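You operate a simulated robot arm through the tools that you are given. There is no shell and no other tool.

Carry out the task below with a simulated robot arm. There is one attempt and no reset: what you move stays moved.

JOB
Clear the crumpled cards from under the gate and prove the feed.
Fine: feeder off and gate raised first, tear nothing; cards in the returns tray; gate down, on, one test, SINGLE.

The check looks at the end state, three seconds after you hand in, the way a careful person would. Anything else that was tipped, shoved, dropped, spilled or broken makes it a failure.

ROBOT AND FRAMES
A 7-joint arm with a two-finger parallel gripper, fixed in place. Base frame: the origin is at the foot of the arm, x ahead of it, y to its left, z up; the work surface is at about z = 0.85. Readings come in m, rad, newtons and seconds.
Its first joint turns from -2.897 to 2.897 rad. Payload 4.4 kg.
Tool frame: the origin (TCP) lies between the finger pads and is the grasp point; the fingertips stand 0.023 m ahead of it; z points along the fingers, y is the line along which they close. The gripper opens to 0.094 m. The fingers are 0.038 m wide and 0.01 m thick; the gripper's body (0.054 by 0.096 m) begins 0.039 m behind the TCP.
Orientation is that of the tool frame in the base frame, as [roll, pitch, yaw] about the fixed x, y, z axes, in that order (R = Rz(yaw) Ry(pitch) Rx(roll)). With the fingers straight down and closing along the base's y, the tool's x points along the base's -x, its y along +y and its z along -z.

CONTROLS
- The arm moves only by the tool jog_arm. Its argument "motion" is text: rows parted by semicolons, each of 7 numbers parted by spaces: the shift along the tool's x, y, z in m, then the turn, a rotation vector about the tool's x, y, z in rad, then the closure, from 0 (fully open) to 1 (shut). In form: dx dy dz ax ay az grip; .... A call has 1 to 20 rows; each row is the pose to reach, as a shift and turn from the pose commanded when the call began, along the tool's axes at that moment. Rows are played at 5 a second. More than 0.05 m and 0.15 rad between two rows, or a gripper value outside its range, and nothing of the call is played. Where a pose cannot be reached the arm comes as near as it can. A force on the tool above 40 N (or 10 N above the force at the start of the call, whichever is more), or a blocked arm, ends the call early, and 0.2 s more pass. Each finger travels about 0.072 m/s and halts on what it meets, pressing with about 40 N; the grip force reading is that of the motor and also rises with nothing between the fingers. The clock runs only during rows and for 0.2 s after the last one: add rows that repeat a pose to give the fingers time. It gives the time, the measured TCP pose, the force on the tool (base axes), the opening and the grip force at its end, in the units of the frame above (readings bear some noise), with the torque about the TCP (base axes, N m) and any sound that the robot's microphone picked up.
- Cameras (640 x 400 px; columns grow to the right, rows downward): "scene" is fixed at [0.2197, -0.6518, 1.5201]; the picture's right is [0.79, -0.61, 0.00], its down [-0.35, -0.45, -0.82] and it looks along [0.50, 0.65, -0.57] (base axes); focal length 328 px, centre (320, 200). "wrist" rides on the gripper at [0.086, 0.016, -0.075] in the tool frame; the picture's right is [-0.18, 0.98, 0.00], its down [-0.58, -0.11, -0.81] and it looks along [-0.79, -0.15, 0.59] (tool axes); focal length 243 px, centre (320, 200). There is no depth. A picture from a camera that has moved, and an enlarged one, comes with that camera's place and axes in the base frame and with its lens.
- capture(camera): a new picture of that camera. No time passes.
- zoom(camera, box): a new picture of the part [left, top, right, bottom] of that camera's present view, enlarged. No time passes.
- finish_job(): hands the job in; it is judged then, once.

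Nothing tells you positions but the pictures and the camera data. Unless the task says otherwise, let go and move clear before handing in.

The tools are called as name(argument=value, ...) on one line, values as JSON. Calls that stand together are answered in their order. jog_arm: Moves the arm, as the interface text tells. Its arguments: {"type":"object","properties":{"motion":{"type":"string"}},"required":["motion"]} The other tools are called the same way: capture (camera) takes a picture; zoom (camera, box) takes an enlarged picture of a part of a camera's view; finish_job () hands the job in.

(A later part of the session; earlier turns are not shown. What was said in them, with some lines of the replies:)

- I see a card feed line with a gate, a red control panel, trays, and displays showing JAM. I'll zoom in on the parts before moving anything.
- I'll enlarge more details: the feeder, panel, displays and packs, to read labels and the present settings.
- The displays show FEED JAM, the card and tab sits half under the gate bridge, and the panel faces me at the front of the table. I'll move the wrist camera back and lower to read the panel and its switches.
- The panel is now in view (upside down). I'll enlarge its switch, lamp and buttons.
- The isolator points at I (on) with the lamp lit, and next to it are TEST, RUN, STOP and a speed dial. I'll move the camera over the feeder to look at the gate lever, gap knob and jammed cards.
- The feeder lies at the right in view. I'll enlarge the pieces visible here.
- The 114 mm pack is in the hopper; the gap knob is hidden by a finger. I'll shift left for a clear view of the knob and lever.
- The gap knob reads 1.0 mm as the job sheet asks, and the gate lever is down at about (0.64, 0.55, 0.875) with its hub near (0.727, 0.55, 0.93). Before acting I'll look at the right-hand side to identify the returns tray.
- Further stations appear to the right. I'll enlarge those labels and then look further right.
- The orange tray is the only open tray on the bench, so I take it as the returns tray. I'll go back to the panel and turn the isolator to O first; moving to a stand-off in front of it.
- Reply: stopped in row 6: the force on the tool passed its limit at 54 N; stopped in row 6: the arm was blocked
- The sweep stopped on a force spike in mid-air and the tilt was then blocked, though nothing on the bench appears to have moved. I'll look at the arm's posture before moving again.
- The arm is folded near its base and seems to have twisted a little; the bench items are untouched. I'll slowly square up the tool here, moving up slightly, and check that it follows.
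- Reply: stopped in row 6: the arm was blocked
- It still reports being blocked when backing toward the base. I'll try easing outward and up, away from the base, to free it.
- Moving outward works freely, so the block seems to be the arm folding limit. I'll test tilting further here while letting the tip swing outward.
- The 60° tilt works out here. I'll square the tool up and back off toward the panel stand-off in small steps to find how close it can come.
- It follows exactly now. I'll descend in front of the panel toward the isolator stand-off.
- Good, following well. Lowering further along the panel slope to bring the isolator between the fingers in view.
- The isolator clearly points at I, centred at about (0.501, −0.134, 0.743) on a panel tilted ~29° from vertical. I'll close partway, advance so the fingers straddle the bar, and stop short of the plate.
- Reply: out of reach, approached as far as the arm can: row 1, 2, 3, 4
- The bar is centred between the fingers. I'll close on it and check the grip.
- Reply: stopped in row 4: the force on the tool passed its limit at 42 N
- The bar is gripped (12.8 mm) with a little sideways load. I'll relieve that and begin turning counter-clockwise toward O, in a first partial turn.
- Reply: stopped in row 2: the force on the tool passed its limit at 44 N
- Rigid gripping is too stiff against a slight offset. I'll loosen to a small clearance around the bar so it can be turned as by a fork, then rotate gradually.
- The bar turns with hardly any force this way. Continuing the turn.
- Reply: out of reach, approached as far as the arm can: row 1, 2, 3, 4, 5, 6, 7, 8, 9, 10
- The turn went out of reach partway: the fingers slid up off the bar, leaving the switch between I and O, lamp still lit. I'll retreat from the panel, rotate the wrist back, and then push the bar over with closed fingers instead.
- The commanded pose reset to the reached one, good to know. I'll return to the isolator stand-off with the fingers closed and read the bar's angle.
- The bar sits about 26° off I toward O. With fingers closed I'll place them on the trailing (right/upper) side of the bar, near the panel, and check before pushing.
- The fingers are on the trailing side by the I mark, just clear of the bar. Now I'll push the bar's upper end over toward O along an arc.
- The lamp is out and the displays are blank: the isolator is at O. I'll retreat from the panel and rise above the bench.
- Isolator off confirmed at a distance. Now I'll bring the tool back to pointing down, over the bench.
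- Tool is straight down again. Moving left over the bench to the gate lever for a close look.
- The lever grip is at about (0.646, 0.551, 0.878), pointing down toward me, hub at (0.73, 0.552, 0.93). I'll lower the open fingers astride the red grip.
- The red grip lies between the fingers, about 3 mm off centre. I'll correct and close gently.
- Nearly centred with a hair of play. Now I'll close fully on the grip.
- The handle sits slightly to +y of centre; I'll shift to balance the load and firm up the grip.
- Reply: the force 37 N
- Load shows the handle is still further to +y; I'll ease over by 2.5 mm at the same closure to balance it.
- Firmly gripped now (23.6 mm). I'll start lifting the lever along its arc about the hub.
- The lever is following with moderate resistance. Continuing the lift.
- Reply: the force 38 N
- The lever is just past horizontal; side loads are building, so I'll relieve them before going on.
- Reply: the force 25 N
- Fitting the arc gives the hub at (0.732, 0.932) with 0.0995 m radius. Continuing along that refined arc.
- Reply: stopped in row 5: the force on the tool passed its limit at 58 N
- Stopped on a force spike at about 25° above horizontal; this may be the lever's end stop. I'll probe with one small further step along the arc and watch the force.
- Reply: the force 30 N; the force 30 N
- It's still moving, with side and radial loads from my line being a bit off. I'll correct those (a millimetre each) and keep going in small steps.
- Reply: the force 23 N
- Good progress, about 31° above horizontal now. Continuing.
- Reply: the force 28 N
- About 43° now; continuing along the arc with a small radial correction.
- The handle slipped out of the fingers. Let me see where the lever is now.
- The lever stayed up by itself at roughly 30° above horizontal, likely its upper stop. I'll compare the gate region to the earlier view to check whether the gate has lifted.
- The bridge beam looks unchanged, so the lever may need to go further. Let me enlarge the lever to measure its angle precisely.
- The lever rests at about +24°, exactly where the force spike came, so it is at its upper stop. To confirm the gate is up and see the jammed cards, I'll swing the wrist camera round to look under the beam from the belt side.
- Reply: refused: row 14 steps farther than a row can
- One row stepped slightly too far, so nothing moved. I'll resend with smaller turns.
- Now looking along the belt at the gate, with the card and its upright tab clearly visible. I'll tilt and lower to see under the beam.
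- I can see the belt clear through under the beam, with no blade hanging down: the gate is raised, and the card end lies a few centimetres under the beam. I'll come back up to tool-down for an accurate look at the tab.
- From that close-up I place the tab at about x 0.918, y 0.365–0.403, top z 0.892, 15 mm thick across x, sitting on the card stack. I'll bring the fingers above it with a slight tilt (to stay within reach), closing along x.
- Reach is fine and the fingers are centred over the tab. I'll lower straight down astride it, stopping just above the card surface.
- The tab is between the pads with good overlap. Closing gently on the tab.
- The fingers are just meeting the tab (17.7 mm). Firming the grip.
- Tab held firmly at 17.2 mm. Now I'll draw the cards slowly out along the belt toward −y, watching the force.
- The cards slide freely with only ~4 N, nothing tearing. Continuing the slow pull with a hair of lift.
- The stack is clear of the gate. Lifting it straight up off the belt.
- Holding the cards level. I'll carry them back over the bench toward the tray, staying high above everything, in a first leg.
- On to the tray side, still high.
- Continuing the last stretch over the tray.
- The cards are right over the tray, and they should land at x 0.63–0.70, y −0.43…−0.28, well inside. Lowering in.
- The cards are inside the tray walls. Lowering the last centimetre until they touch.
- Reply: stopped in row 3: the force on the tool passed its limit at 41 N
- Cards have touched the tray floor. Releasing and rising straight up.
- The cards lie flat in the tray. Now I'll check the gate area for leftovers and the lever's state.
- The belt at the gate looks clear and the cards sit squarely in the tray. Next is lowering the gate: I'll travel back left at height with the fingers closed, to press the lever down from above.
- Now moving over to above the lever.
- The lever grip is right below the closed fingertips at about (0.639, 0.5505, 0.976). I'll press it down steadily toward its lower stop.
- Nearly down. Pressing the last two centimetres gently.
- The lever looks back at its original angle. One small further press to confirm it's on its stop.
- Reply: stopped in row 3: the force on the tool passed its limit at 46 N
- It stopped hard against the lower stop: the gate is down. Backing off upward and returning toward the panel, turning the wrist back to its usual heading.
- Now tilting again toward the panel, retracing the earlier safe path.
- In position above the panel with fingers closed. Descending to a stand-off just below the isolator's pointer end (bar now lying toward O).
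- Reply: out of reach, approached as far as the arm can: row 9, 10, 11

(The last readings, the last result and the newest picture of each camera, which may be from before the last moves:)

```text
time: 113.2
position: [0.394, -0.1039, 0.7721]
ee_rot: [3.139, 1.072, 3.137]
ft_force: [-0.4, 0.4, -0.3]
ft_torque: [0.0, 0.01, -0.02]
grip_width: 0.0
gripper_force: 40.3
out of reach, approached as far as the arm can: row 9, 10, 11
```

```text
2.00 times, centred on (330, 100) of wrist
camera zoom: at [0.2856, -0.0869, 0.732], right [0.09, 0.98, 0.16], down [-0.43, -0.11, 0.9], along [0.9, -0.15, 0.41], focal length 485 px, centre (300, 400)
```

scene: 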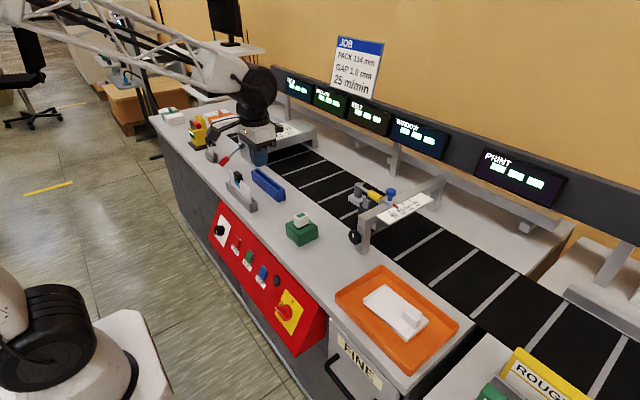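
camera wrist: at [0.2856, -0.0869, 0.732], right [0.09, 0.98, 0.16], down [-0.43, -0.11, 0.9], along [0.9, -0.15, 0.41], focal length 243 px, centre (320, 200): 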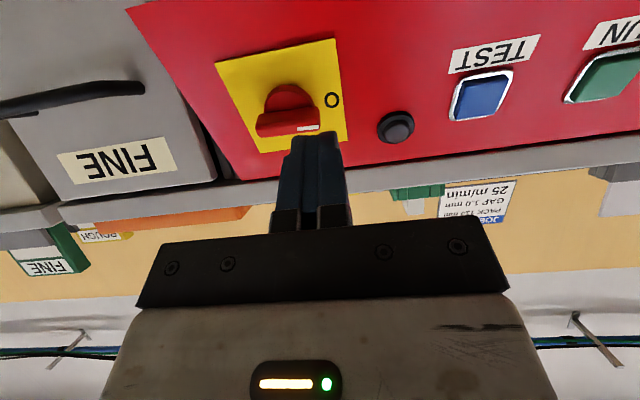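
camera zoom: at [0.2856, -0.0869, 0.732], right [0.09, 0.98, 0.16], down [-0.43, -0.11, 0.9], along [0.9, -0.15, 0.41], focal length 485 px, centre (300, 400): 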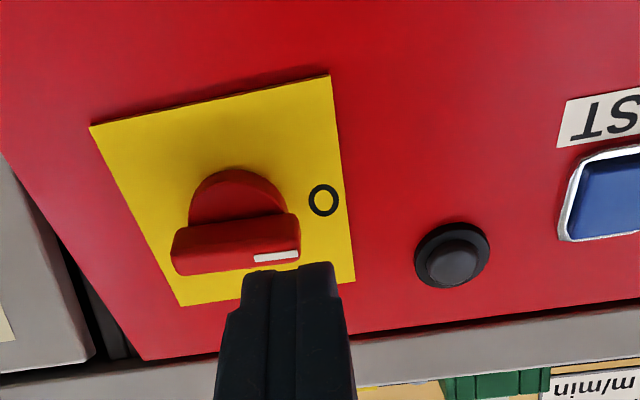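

The low approach is just out of reach, so instead I'll push the bar's tail end (right side) down from above, which turns the pointer up to I. Moving to above the tail and in.

jog_arm(motion="-0.0213 -0.0167 0 0 0 0 1; -0.0427 -0.0333 0 0 0 0 1; -0.064 -0.05 0 0 0 0 1; -0.064 -0.05 0.025 0 0 0 1; -0.064 -0.05 0.045 0 0 0 1; -0.064 -0.05 0.06 0 0 0 1; -0.064 -0.05 0.0715 0 0 0 1; -0.064 -0.05 0.0715 0 0 0 1")

capture(camera="wrist")

zoom(camera="wrist", box=[200, 0, 460, 200])

```text
time: 115.0
position: [0.4882, -0.1567, 0.794]
ee_rot: [3.138, 1.071, 3.14]
ft_force: [0.8, -0.9, -0.8]
ft_torque: [0.02, -0.01, -0.01]
grip_width: 0.0
gripper_force: 39.6
```

```text
taken
camera wrist: at [0.3805, -0.1388, 0.7539], right [0.09, 0.98, 0.16], down [-0.43, -0.11, 0.9], along [0.9, -0.15, 0.41], focal length 243 px, centre (320, 200)
```

wrist: 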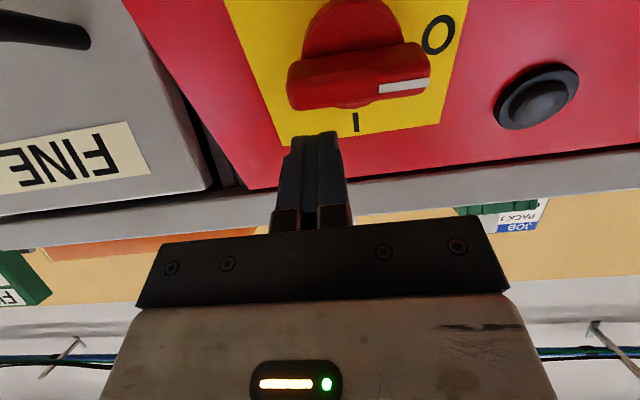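

```text
2.00 times, centred on (330, 100) of wrist
camera zoom: at [0.3805, -0.1388, 0.7539], right [0.09, 0.98, 0.16], down [-0.43, -0.11, 0.9], along [0.9, -0.15, 0.41], focal length 485 px, centre (300, 400)
```

zoom: 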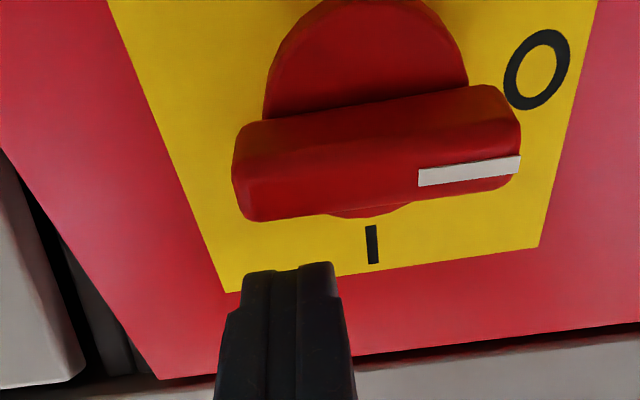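

The closed fingers are right above the bar's tail. Pushing it down and round so the pointer swings up to I.

jog_arm(motion="0.005 0 0.001 0 0 0 1; 0.0095 0 0.001 0 0 0 1; 0.0131 -0.001 0.001 0 0 0 1; 0.0155 -0.0027 0.001 0 0 0 1; 0.0176 -0.0044 0.001 0 0 0 1; 0.0202 -0.0044 0.001 0 0 0 1; 0.0227 -0.0042 0.001 0 0 0 1; 0.0252 -0.0034 0.001 0 0 0 1; 0.0276 -0.0025 0.001 0 0 0 1; 0.0297 -0.001 0.001 0 0 0 1; 0.0317 0.0006 0.001 0 0 0 1; 0.0339 0.0032 0.001 0 0 0 1; 0.0352 0.0048 0.001 0 0 0 1; 0.0365 0.0063 0.001 0 0 0 1; 0.0365 0.0063 0.001 0 0 0 1")

capture(camera="wrist")

capture(camera="scene")

```text
time: 117.9
position: [0.4716, -0.1517, 0.7633]
ee_rot: [-3.139, 1.073, 3.136]
ft_force: [-5.2, -16.6, 1.7]
ft_torque: [-0.3, 0.11, 0.08]
grip_width: 0.0003
gripper_force: 40.3
stopped in row 14: the force on the tool passed its limit at 48 N (the readings are from after the stop); the commanded pose is now the measured one
```

```text
taken
camera wrist: at [0.3633, -0.1336, 0.7231], right [0.09, 0.98, 0.16], down [-0.43, -0.11, 0.9], along [0.9, -0.15, 0.41], focal length 243 px, centre (320, 200)
```

wrist: 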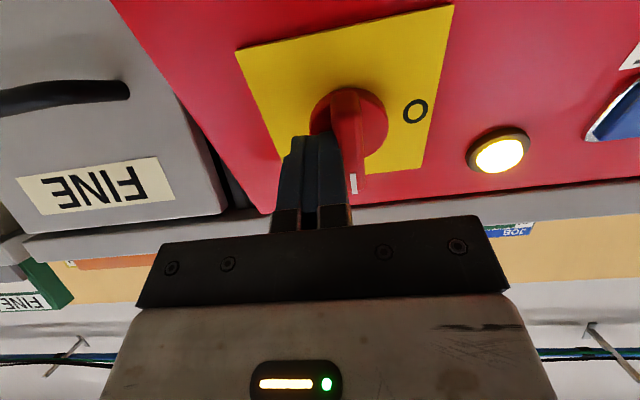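

```text
taken
```

scene: 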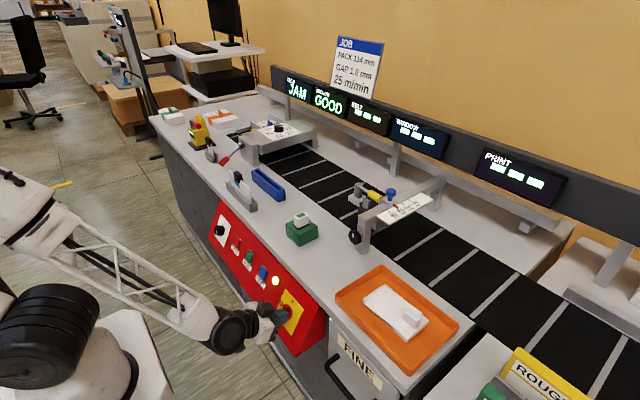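

The lamp is lit and the displays are back: isolator at I, gate down. I'll back the fingers off the bar and out.

jog_arm(motion="0 -0.003 0 0 0 0 1; 0 -0.005 -0.005 0 0 0 1; -0.002 -0.005 -0.02 0 0 0 1; -0.006 -0.005 -0.035 0 0 0 1; -0.01 -0.005 -0.045 0 0 0 1; -0.016 -0.005 -0.05 0 0 0 1; -0.016 -0.005 -0.05 0 0 0 1")

capture(camera="wrist")

zoom(camera="scene", box=[270, 60, 470, 180])

zoom(camera="scene", box=[220, 210, 340, 350])

```text
time: 119.5
position: [0.4359, -0.1536, 0.802]
ee_rot: [3.141, 1.071, 3.137]
ft_force: [-0.9, -0.8, 0.3]
ft_torque: [0.0, -0.01, 0.03]
grip_width: 0.0
gripper_force: 40.3
```

```text
taken
camera wrist: at [0.3274, -0.1378, 0.7609], right [0.09, 0.98, 0.16], down [-0.43, -0.11, 0.9], along [0.9, -0.15, 0.41], focal length 243 px, centre (320, 200)
```

wrist: 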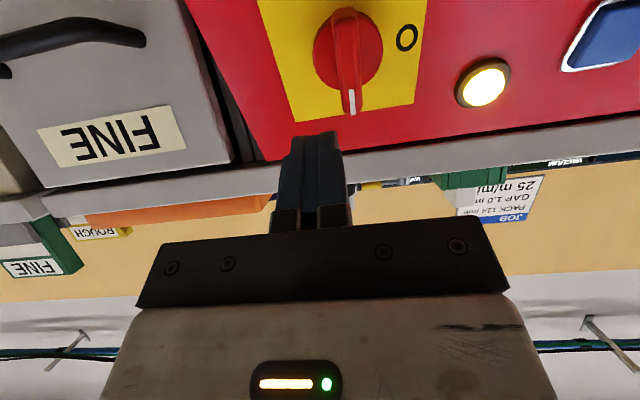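

```text
3.20 times, centred on (370, 120) of scene
camera zoom: at [0.2197, -0.6518, 1.5201], right [0.79, -0.61, 0.0], down [-0.35, -0.45, -0.82], along [0.5, 0.65, -0.57], focal length 1049 px, centre (160, 456)
```

zoom: 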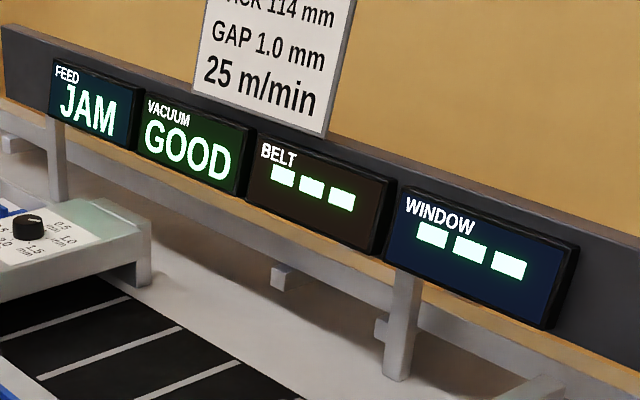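

```text
2.86 times, centred on (280, 280) of scene
camera zoom: at [0.2197, -0.6518, 1.5201], right [0.79, -0.61, 0.0], down [-0.35, -0.45, -0.82], along [0.5, 0.65, -0.57], focal length 936 px, centre (434, -29)
```

zoom: 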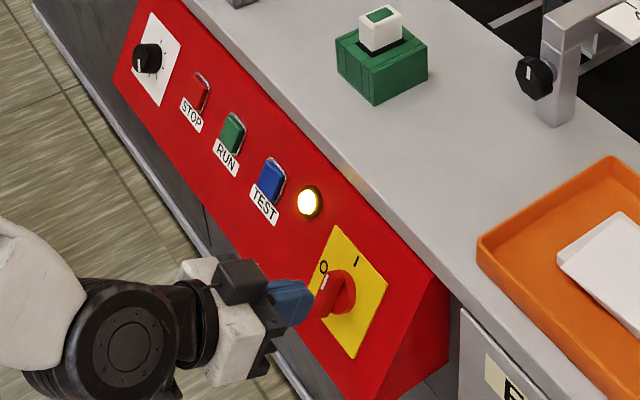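

Isolator is on I; FEED still shows the latched JAM. My view under the beam showed the belt clear across beyond the removed stack, so nothing is left. Sliding left in front of the panel to the TEST button.

jog_arm(motion="0 0.04 0 0 0 0 1; 0 0.08 0 0 0 0 1; 0 0.12 0 0 0 0 1; 0 0.16 0 0 0 0 1; 0 0.1746 0 0 0 0 1; 0 0.1746 0 0 0 0 1")

capture(camera="wrist")

zoom(camera="wrist", box=[200, 0, 460, 200])

zoom(camera="scene", box=[200, 200, 340, 330])

```text
time: 120.9
position: [0.437, -0.0215, 0.8001]
ee_rot: [3.138, 1.071, 3.138]
ft_force: [-0.5, 0.3, 0.0]
ft_torque: [0.0, 0.01, 0.01]
grip_width: 0.0
gripper_force: 39.6
out of reach, approached as far as the arm can: row 4, 5, 6
```

```text
taken
camera wrist: at [0.3304, -0.0047, 0.7605], right [0.09, 0.98, 0.16], down [-0.43, -0.11, 0.9], along [0.9, -0.15, 0.41], focal length 243 px, centre (320, 200)
```

wrist: 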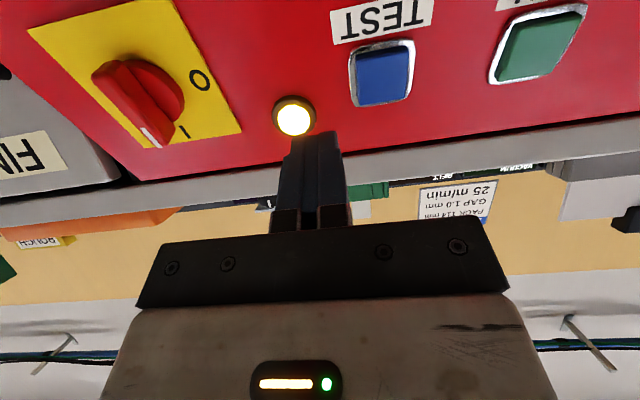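

```text
2.00 times, centred on (330, 100) of wrist
camera zoom: at [0.3304, -0.0047, 0.7605], right [0.09, 0.98, 0.16], down [-0.43, -0.11, 0.9], along [0.9, -0.15, 0.41], focal length 485 px, centre (300, 400)
```

zoom: 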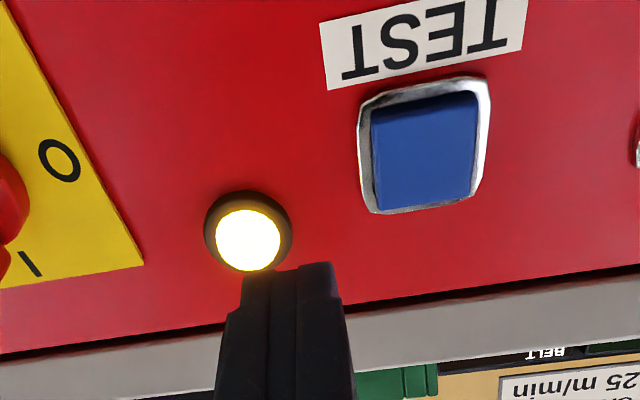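

```text
3.08 times, centred on (270, 265) of scene
camera zoom: at [0.2197, -0.6518, 1.5201], right [0.79, -0.61, 0.0], down [-0.35, -0.45, -0.82], along [0.5, 0.65, -0.57], focal length 1008 px, centre (474, 0)
```

zoom: 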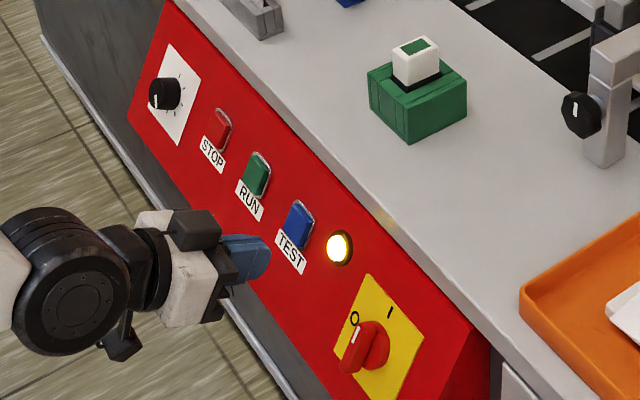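

At this steep tilt the TEST position is just out of reach (too close to the base). I'll back up, use a shallower tilt (~35°), and come at the button that way.

jog_arm(motion="-0.03 0 -0.02 0 0 0 1; -0.06 0 -0.035 0 0 0 1; -0.0892 0 -0.0453 0 0 0 1; -0.092 0.01 -0.041 0 0.12 0 1; -0.094 0.02 -0.036 0 0.24 0 1; -0.096 0.03 -0.032 0 0.36 0 1; -0.0988 0.0415 -0.0277 0 0.471 0 1; -0.0988 0.0415 -0.0277 0 0.471 0 1")

capture(camera="wrist")

capture(camera="scene")

```text
time: 122.9
position: [0.4565, 0.0199, 0.9773]
ee_rot: [3.128, 0.778, 3.128]
ft_force: [-0.3, 0.7, 0.4]
ft_torque: [0.0, -0.01, 0.03]
grip_width: 0.0
gripper_force: 40.0
stopped in row 8: the arm was blocked; the commanded pose is now the measured one
```

```text
taken
camera wrist: at [0.3419, 0.0358, 0.9701], right [0.14, 0.98, 0.14], down [-0.15, -0.12, 0.98], along [0.98, -0.15, 0.13], focal length 243 px, centre (320, 200)
```

wrist: 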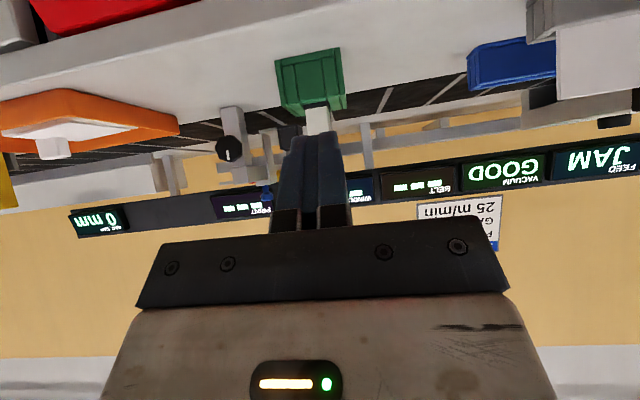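

```text
taken
```

scene: 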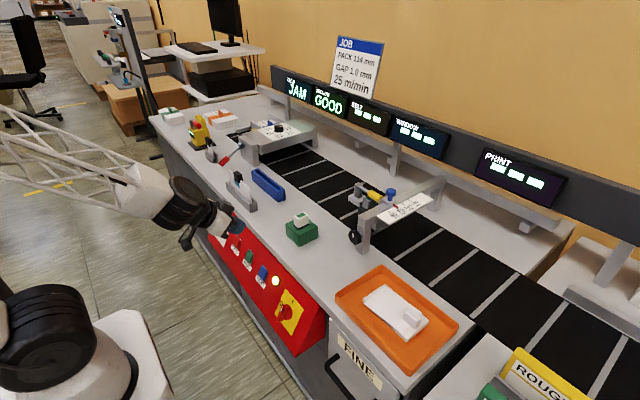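

The arm is blocked at that in-between tilt near the base. I'll move outward and up, return to tool-down, and press TEST with the fingers pointing straight down instead.

jog_arm(motion="-0.03 0.006 -0.003 0 0.02 0 1; -0.06 0.012 -0.006 0 0.08 0 1; -0.09 0.018 -0.009 0 0.18 0 1; -0.12 0.024 -0.012 0 0.3 0 1; -0.1554 0.03 -0.0153 0 0.42 0 1; -0.1554 0.03 -0.0153 0 0.54 0 1; -0.1554 0.03 -0.0153 0 0.66 0 1; -0.1554 0.03 -0.0153 0 0.778 0 1; -0.1554 0.03 -0.0153 0 0.778 0 1")

capture(camera="scene")

```text
time: 124.9
position: [0.5887, -0.033, 0.996]
ee_rot: [-2.973, 0.15, -3.088]
ft_force: [2.3, 1.0, -2.8]
ft_torque: [-0.01, 0.06, -0.02]
grip_width: 0.0
gripper_force: 39.5
out of reach, approached as far as the arm can: row 2, 3, 4, 5, 6, 7, 8, 9
```

```text
taken
```

scene: 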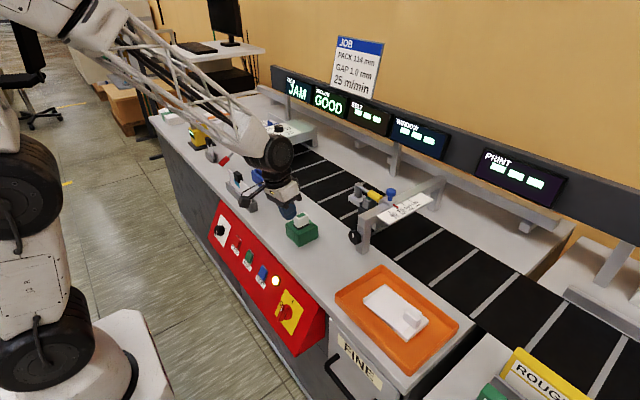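

The arm came as near as it could, ending close above the green block but not touching. I'll rise straight up right away and level the tool.

jog_arm(motion="0 0 -0.03 0 0 0 1; 0 0 -0.06 0 0 0 1; 0 0 -0.1 0 0 0 1; 0 0 -0.13 0 0 0 1; 0 0 -0.15 0 0 0 1")

zoom(camera="scene", box=[180, 150, 340, 260])

```text
time: 126.1
position: [0.5736, -0.031, 1.0449]
ee_rot: [-2.946, 0.113, -3.056]
ft_force: [-0.3, 0.5, 0.5]
ft_torque: [0.02, -0.01, 0.04]
grip_width: 0.0
gripper_force: 40.0
out of reach, approached as far as the arm can: row 1, 2, 3, 4, 5
```

```text
3.64 times, centred on (260, 205) of scene
camera zoom: at [0.2197, -0.6518, 1.5201], right [0.79, -0.61, 0.0], down [-0.35, -0.45, -0.82], along [0.5, 0.65, -0.57], focal length 1192 px, centre (538, 182)
```

zoom: 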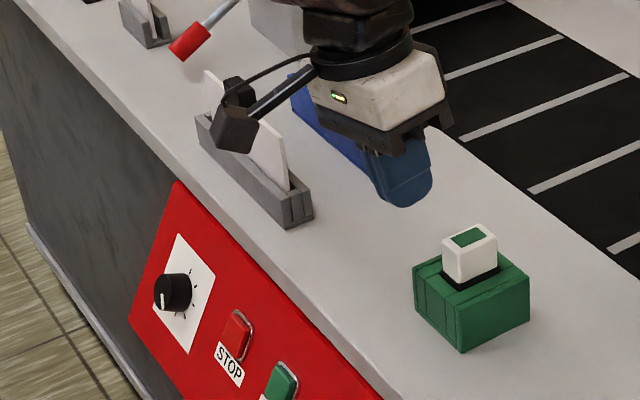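

Still limited in this arm posture. I'll ease outward to the left-front where the arm has more freedom, and then level the tool.

jog_arm(motion="-0.024 0.021 -0.022 0 0 0 1; -0.048 0.042 -0.044 0 0 0 1; -0.073 0.063 -0.0656 0 0 0 1; -0.1 0.09 -0.085 0 0 0 1; -0.1 0.09 -0.085 0 0 0 1")

capture(camera="scene")

```text
time: 127.3
position: [0.5659, 0.0117, 1.0613]
ee_rot: [-2.948, 0.12, -3.089]
ft_force: [-0.1, 0.0, -0.8]
ft_torque: [0.02, -0.02, 0.02]
grip_width: 0.0002
gripper_force: 39.5
out of reach, approached as far as the arm can: row 1, 2, 3, 4, 5
```

```text
taken
```

scene: 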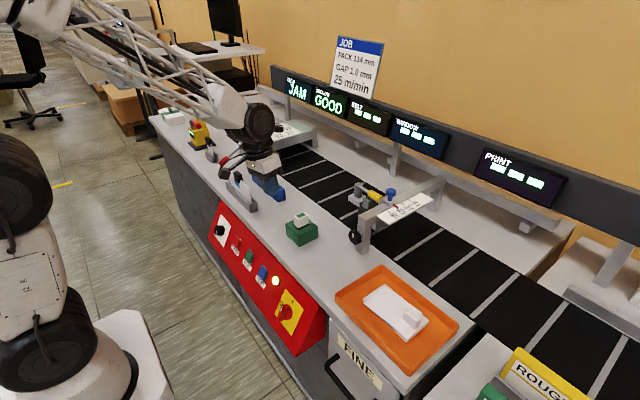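

Barely moved; the wrist seems to be against a joint limit. I'll test turning the tool about its own axis one way while rising, to free it.

jog_arm(motion="0 0 -0.01 0 0 0.1 1; 0 0 -0.02 0 0 0.2 1; 0 0 -0.03 0 0 0.3 1; 0 0 -0.04 0 0 0.4 1; 0 0 -0.04 0 0 0.4 1")

```text
time: 128.5
position: [0.5448, 0.0202, 1.0782]
ee_rot: [-3.008, 0.19, 2.797]
ft_force: [0.4, -0.9, 0.6]
ft_torque: [0.02, 0.04, -0.02]
grip_width: 0.0001
gripper_force: 40.3
out of reach, approached as far as the arm can: row 1, 2, 3, 4, 5
```

Turning is free, but rising isn't. I'll probe a translation to find which direction is free: first toward +y.

jog_arm(motion="0 0.03 0 0 0 -0.1 1; 0 0.06 0 0 0 -0.2 1; 0 0.09 0 0 0 -0.3 1; 0 0.12 0 0 0 -0.4 1; 0 0.12 0 0 0 -0.4 1")

capture(camera="scene")

```text
time: 129.7
position: [0.585, 0.1321, 1.0315]
ee_rot: [-2.972, 0.114, -3.088]
ft_force: [-0.3, -0.4, 0.1]
ft_torque: [-0.02, -0.01, -0.02]
grip_width: 0.0
gripper_force: 39.6
out of reach, approached as far as the arm can: row 1, 2, 3, 4, 5
```

```text
taken
```

scene: 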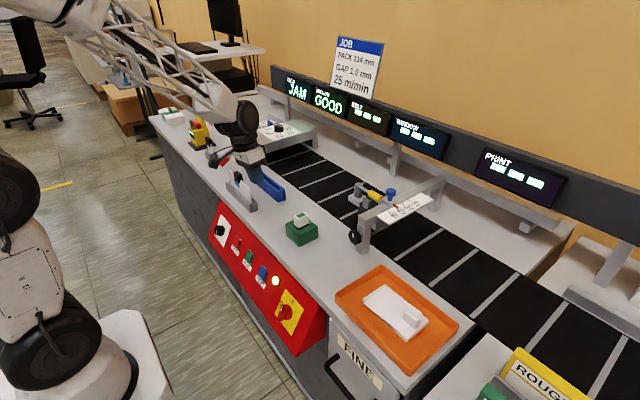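

I think the wrist has flipped over (its bend joint is on the wrong side), which is why it can't bend further. I'll straighten it by swinging the tool up to point forward in free space above the belt, about a fixed wrist point.

jog_arm(motion="-0.0275 0.0096 -0.0019 -0.0439 -0.1256 0 1; -0.0548 0.0191 -0.0078 -0.088 -0.2521 0 1; -0.0809 0.0282 -0.0174 -0.1319 -0.3777 0 1; -0.1055 0.0368 -0.0305 -0.1757 -0.5033 0 1; -0.1285 0.0448 -0.0471 -0.2199 -0.6298 0 1; -0.149 0.052 -0.0667 -0.2638 -0.7554 0 1; -0.1668 0.0582 -0.089 -0.3076 -0.881 0 1; -0.1819 0.0635 -0.1138 -0.3518 -1.0076 0 1; -0.1936 0.0676 -0.1403 -0.3956 -1.1332 0 1; -0.1936 0.0676 -0.1403 -0.3956 -1.1332 0 1")

capture(camera="scene")

```text
time: 132.1
position: [0.7855, 0.2419, 1.0474]
ee_rot: [2.886, 1.077, -3.116]
ft_force: [0.2, 0.3, 0.5]
ft_torque: [0.03, 0.03, 0.03]
grip_width: 0.0
gripper_force: 39.8
stopped in row 10: the arm was blocked; the commanded pose is now the measured one
```

```text
taken
```

scene: 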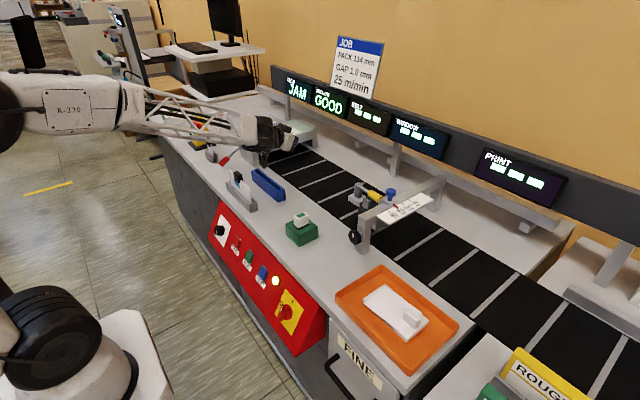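

The arm straightened a good deal and is now pointing forward. I'll swing the tool around toward +y, the side that should unwind the wrist.

jog_arm(motion="0.0127 0.0255 -0.0018 -0.1163 0.0581 0 1; 0.0253 0.0506 -0.0074 -0.2325 0.1162 0 1; 0.0374 0.0748 -0.0165 -0.3488 0.1743 0 1; 0.0483 0.0968 -0.0284 -0.4597 0.2297 0 1; 0.0483 0.0968 -0.0284 -0.4597 0.2297 0 1")

capture(camera="scene")

```text
time: 133.3
position: [0.7162, 0.3258, 1.0323]
ee_rot: [2.562, 0.869, -2.951]
ft_force: [-0.5, 0.3, -0.6]
ft_torque: [-0.02, 0.01, 0.02]
grip_width: 0.0
gripper_force: 40.1
```

```text
taken
```

scene: 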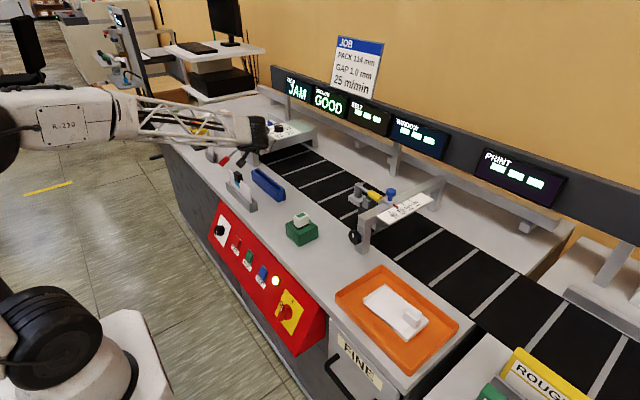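

That worked with no reach warning. Now I'll raise the arm before swinging the tool to point down.

jog_arm(motion="-0.0306 0.0141 -0.0216 0 0 0 1; -0.0611 0.0283 -0.0432 0 0 0 1; -0.0917 0.0424 -0.0648 0 0 0 1; -0.0917 0.0424 -0.0648 0 0 0 1")

```text
time: 134.3
position: [0.7137, 0.3265, 1.1502]
ee_rot: [2.563, 0.869, -2.952]
ft_force: [-0.7, -0.3, -0.7]
ft_torque: [0.0, -0.04, -0.03]
grip_width: 0.0
gripper_force: 40.2
```

Rising works now. Swinging the tool toward straight down.

jog_arm(motion="0.0242 -0.0119 -0.0017 0.054 0.1105 0 1; 0.0481 -0.0235 -0.0066 0.108 0.221 0 1; 0.0711 -0.0347 -0.0147 0.1616 0.3306 0 1; 0.0932 -0.0455 -0.026 0.2155 0.4411 0 1; 0.1138 -0.0557 -0.0402 0.2695 0.5516 0 1; 0.1326 -0.0648 -0.0569 0.3231 0.6612 0 1; 0.1496 -0.0731 -0.0763 0.3771 0.7717 0 1; 0.1496 -0.0731 -0.0763 0.3771 0.7717 0 1")

capture(camera="scene")

```text
time: 136.1
position: [0.6218, 0.2038, 1.0524]
ee_rot: [3.096, 0.133, -2.689]
ft_force: [-0.6, 0.4, -0.5]
ft_torque: [-0.01, 0.0, -0.02]
grip_width: 0.0
gripper_force: 39.7
```

```text
taken
```

scene: 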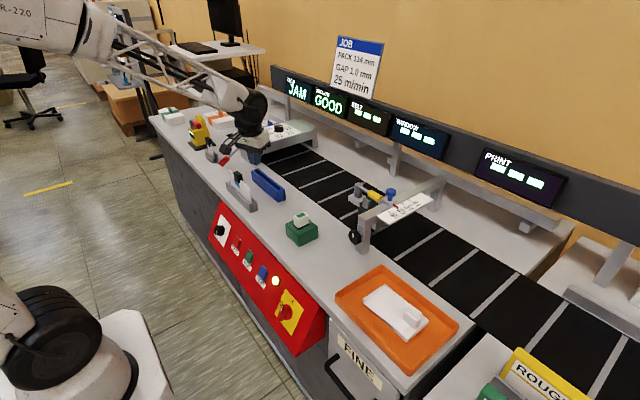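

The wrist is unwound and reach is normal again. Returning to a level tool-down pose near the start point.

jog_arm(motion="0.0094 -0.0021 -0.0387 0.0188 0.0302 0.1139 1; 0.0187 -0.0042 -0.0775 0.0375 0.0603 0.2278 1; 0.0281 -0.0062 -0.1162 0.0563 0.0905 0.3416 1; 0.0374 -0.0083 -0.1549 0.075 0.1206 0.4555 1; 0.0374 -0.0083 -0.1549 0.075 0.1206 0.4555 1")

```text
time: 137.3
position: [0.5775, 0.1653, 1.2012]
ee_rot: [3.14, 0.0, 3.139]
ft_force: [-0.6, -0.1, 0.5]
ft_torque: [0.02, 0.03, 0.0]
grip_width: 0.0001
gripper_force: 40.3
```

Level and free. Now moving to above the front of the panel with the tool straight down, in line with TEST.

jog_arm(motion="0.021 -0.024 0.025 0 0 0 1; 0.042 -0.048 0.05 0 0 0 1; 0.063 -0.072 0.075 0 0 0 1; 0.084 -0.096 0.1 0 0 0 1; 0.105 -0.12 0.125 0 0 0 1; 0.1265 -0.145 0.15 0 0 0 1; 0.1265 -0.145 0.15 0 0 0 1")

capture(camera="wrist")

capture(camera="scene")

```text
time: 138.9
position: [0.4513, 0.0194, 1.0512]
ee_rot: [3.141, 0.001, -3.141]
ft_force: [0.9, 1.2, 0.1]
ft_torque: [0.01, -0.02, -0.01]
grip_width: 0.0
gripper_force: 40.0
```

```text
taken
camera wrist: at [0.3629, 0.036, 1.1252], right [0.18, 0.98, 0.0], down [0.58, -0.11, 0.81], along [0.79, -0.15, -0.59], focal length 243 px, centre (320, 200)
```

wrist: 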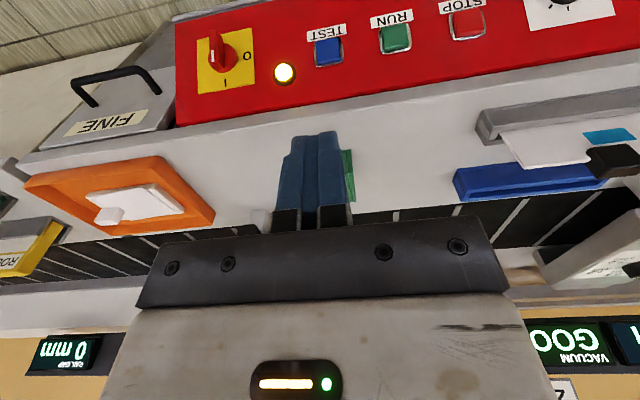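

```text
taken
```

scene: 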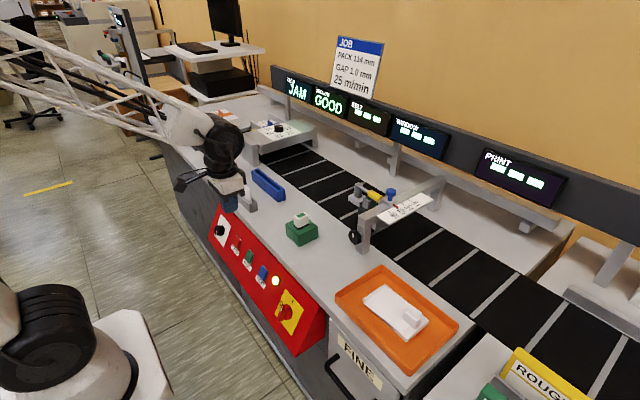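

TEST is directly ahead at about (0.505, 0.020, 0.764). Lowering in front of it with a clear stand-off.

jog_arm(motion="-0.001 0 0.04 0 0 0 1; -0.002 0 0.08 0 0 0 1; -0.003 0 0.12 0 0 0 1; -0.004 0 0.16 0 0 0 1; -0.005 0.0006 0.2 0 0 0 1; -0.005 0.0006 0.23 0 0 0 1; -0.005 0.0006 0.251 0 0 0 1; -0.005 0.0006 0.251 0 0 0 1")

capture(camera="wrist")

zoom(camera="scene", box=[190, 190, 330, 320])

```text
time: 140.7
position: [0.456, 0.0196, 0.7972]
ee_rot: [-3.142, 0.002, -3.142]
ft_force: [-0.5, -0.3, 0.4]
ft_torque: [0.01, 0.03, 0.0]
grip_width: 0.0
gripper_force: 40.2
```

```text
taken
camera wrist: at [0.3686, 0.0356, 0.8723], right [0.18, 0.98, 0.0], down [0.58, -0.11, 0.81], along [0.79, -0.15, -0.59], focal length 243 px, centre (320, 200)
```

wrist: 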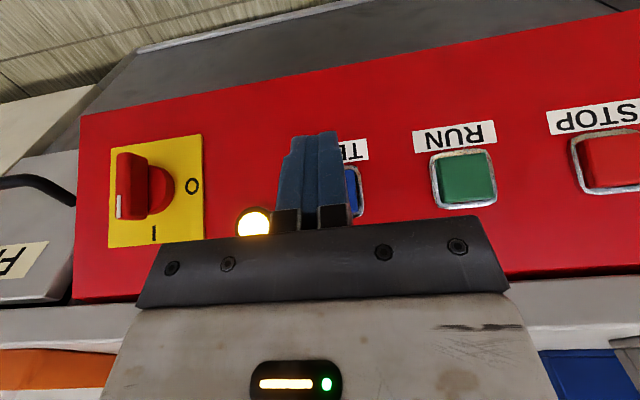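

```text
3.08 times, centred on (260, 255) of scene
camera zoom: at [0.2197, -0.6518, 1.5201], right [0.79, -0.61, 0.0], down [-0.35, -0.45, -0.82], along [0.5, 0.65, -0.57], focal length 1008 px, centre (505, 31)
```

zoom: 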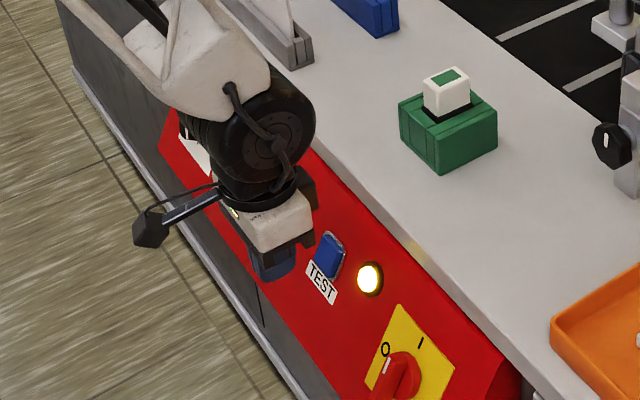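

The fingers line up with TEST (same y), clear of RUN and the lamp. Everything is ready: cards out, gate down, isolator on, gap 1.0. Pressing TEST once.

jog_arm(motion="-0.0053 0.0004 0.0029 0 0 0 1; -0.0105 0.0004 0.0057 0 0 0 1; -0.0158 0.0004 0.0086 0 0 0 1; -0.0211 0.0004 0.0115 0 0 0 1; -0.0237 0.0004 0.0129 0 0 0 1; -0.0263 0.0004 0.0143 0 0 0 1; -0.029 0.0004 0.0158 0 0 0 1; -0.0316 0.0004 0.0172 0 0 0 1; -0.0342 0.0004 0.0186 0 0 0 1; -0.0369 0.0004 0.0201 0 0 0 1; -0.0395 0.0004 0.0215 0 0 0 1")

zoom(camera="scene", box=[270, 60, 470, 180])

zoom(camera="scene", box=[190, 190, 330, 320])

```text
time: 143.1
position: [0.4951, 0.0212, 0.7775]
ee_rot: [3.14, 0.003, 3.141]
ft_force: [-12.8, -2.1, 12.1]
ft_torque: [-0.04, 0.09, -0.04]
grip_width: 0.0
gripper_force: 39.6
heard: click
```

```text
3.20 times, centred on (370, 120) of scene
camera zoom: at [0.2197, -0.6518, 1.5201], right [0.79, -0.61, 0.0], down [-0.35, -0.45, -0.82], along [0.5, 0.65, -0.57], focal length 1049 px, centre (160, 456)
```

zoom: 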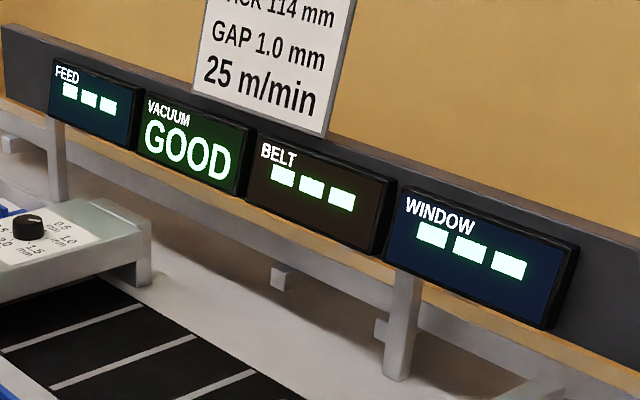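

```text
3.08 times, centred on (260, 255) of scene
camera zoom: at [0.2197, -0.6518, 1.5201], right [0.79, -0.61, 0.0], down [-0.35, -0.45, -0.82], along [0.5, 0.65, -0.57], focal length 1008 px, centre (505, 31)
```

zoom: 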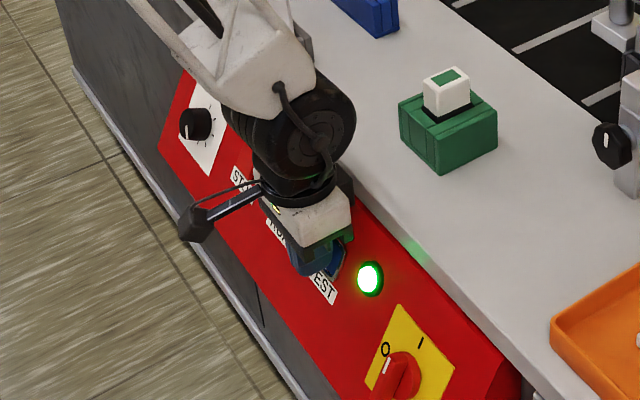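

A click was heard, the lamp turned green and FEED cleared from JAM to dashes, so the test seems to be running. Releasing the button and backing off.

jog_arm(motion="0.0132 0 -0.0072 0 0 0 1; 0.0263 0 -0.0143 0 0 0 1; 0.0395 0 -0.0215 0 0 0 1; 0.045 0 -0.03 0 0 0 1")

zoom(camera="scene", box=[270, 60, 470, 180])

capture(camera="scene")

```text
time: 144.1
position: [0.4507, 0.0212, 0.807]
ee_rot: [3.141, 0.002, -3.141]
ft_force: [-0.2, 0.5, 0.3]
ft_torque: [-0.01, 0.04, -0.06]
grip_width: 0.0
gripper_force: 40.6
```

```text
3.20 times, centred on (370, 120) of scene
camera zoom: at [0.2197, -0.6518, 1.5201], right [0.79, -0.61, 0.0], down [-0.35, -0.45, -0.82], along [0.5, 0.65, -0.57], focal length 1049 px, centre (160, 456)
```

zoom: 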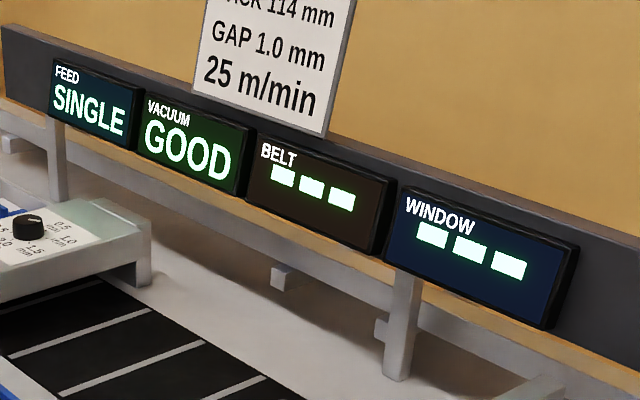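

```text
taken
```

scene: 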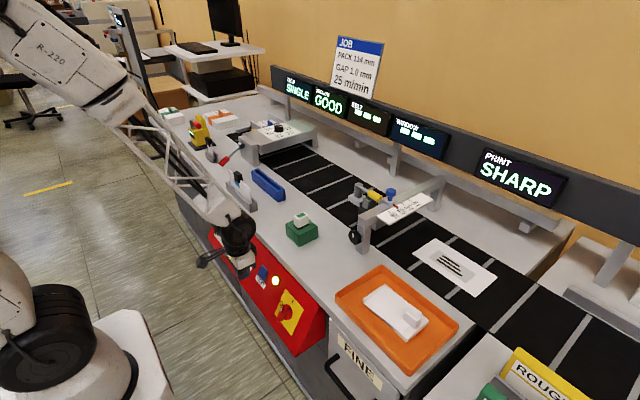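

FEED now reads SINGLE (and PRINT SHARP) with one card fed onto the belt. I'll rise clear of the panel and return to the start pose with the gripper open.

jog_arm(motion="0.001 0 -0.03 0 0 0 1; 0.001 0 -0.07 0 0 0 1; 0.001 0 -0.11 0 0 0 1; 0 0 -0.15 0 0 0 1; 0 0 -0.19 0 0 0 1; 0 0.005 -0.23 0 0 0 1; -0.02 0.025 -0.26 0 0 0 0.8; -0.045 0.05 -0.29 0 0 0 0.5; -0.07 0.08 -0.32 0 0 0 0.2; -0.095 0.11 -0.35 0 0 0 0; -0.12 0.14 -0.375 0 0 0 0; -0.127 0.145 -0.4 0 0 0 0; -0.127 0.145 -0.4 0 0 0 0")

capture(camera="scene")

zoom(camera="scene", box=[140, 90, 340, 215])

zoom(camera="scene", box=[200, 190, 480, 380])

zoom(camera="scene", box=[270, 60, 580, 220])

```text
time: 146.9
position: [0.5782, 0.163, 1.2097]
ee_rot: [3.138, 0.002, 3.141]
ft_force: [-1.3, 0.2, 0.1]
ft_torque: [0.0, -0.02, 0.02]
grip_width: 0.0939
gripper_force: 0.1
```

```text
taken
```

scene: 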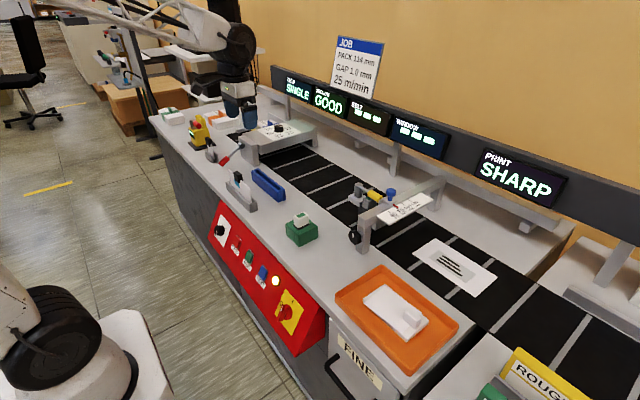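

```text
3.20 times, centred on (240, 152) of scene
camera zoom: at [0.2197, -0.6518, 1.5201], right [0.79, -0.61, 0.0], down [-0.35, -0.45, -0.82], along [0.5, 0.65, -0.57], focal length 1049 px, centre (576, 352)
```

zoom: 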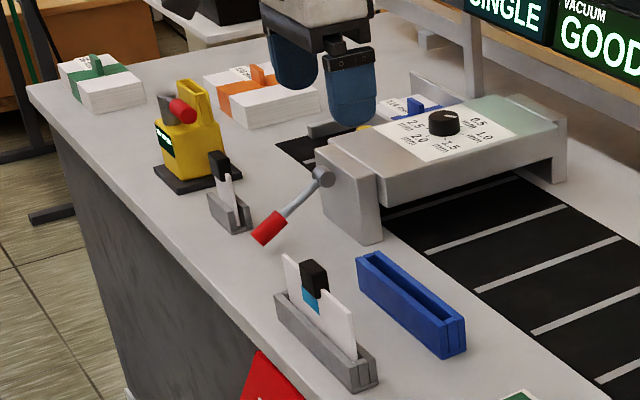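

```text
2.11 times, centred on (340, 285) of scene
camera zoom: at [0.2197, -0.6518, 1.5201], right [0.79, -0.61, 0.0], down [-0.35, -0.45, -0.82], along [0.5, 0.65, -0.57], focal length 690 px, centre (278, 21)
```

zoom: 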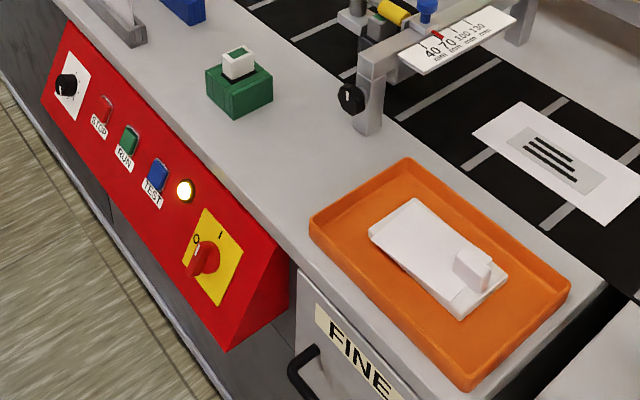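

```text
2.06 times, centred on (425, 140) of scene
camera zoom: at [0.2197, -0.6518, 1.5201], right [0.79, -0.61, 0.0], down [-0.35, -0.45, -0.82], along [0.5, 0.65, -0.57], focal length 677 px, centre (103, 324)
```

zoom: 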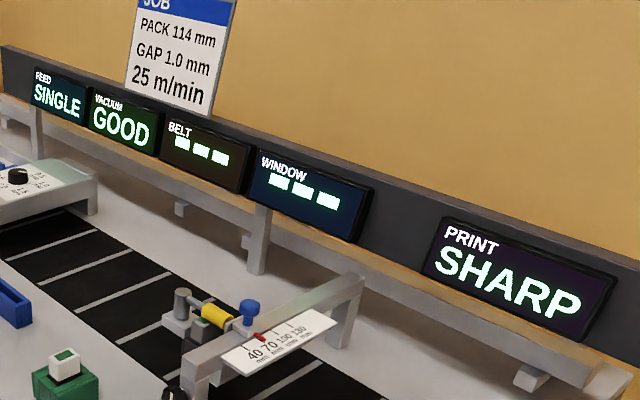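

FEED shows SINGLE after one test. The isolator is on I, the gate lever is down, the cards lie whole in the orange tray, and nothing else has moved. The arm is clear and the gripper is open, so I'm handing in.

finish_job()

```text
The job is handed in.
```

The jam is cleared and the feed is proved: after a single test, the FEED display reads SINGLE.

- **Feeder and gate:** I turned the isolator to O and raised the gate lever before touching the cards. The gate is now back down on its stop and the isolator is on I.
- **Cards:** The crumpled stack slid out with little resistance and no visible tearing. It lies flat in the orange tray, which I took to be the returns tray because it's the only open tray on the bench.
- **Test:** I pressed TEST once. One card fed onto the belt and is still lying there; PRINT shows SHARP.
- **Settings:** The gap knob read about 1.0 mm and the 114 mm pack is in the hopper, both matching the job sheet. I left them, the speed dial and RUN alone.

The final pictures show nothing else on the bench moved or tipped. The arm is clear of the bench, back near its start position, with the gripper open.
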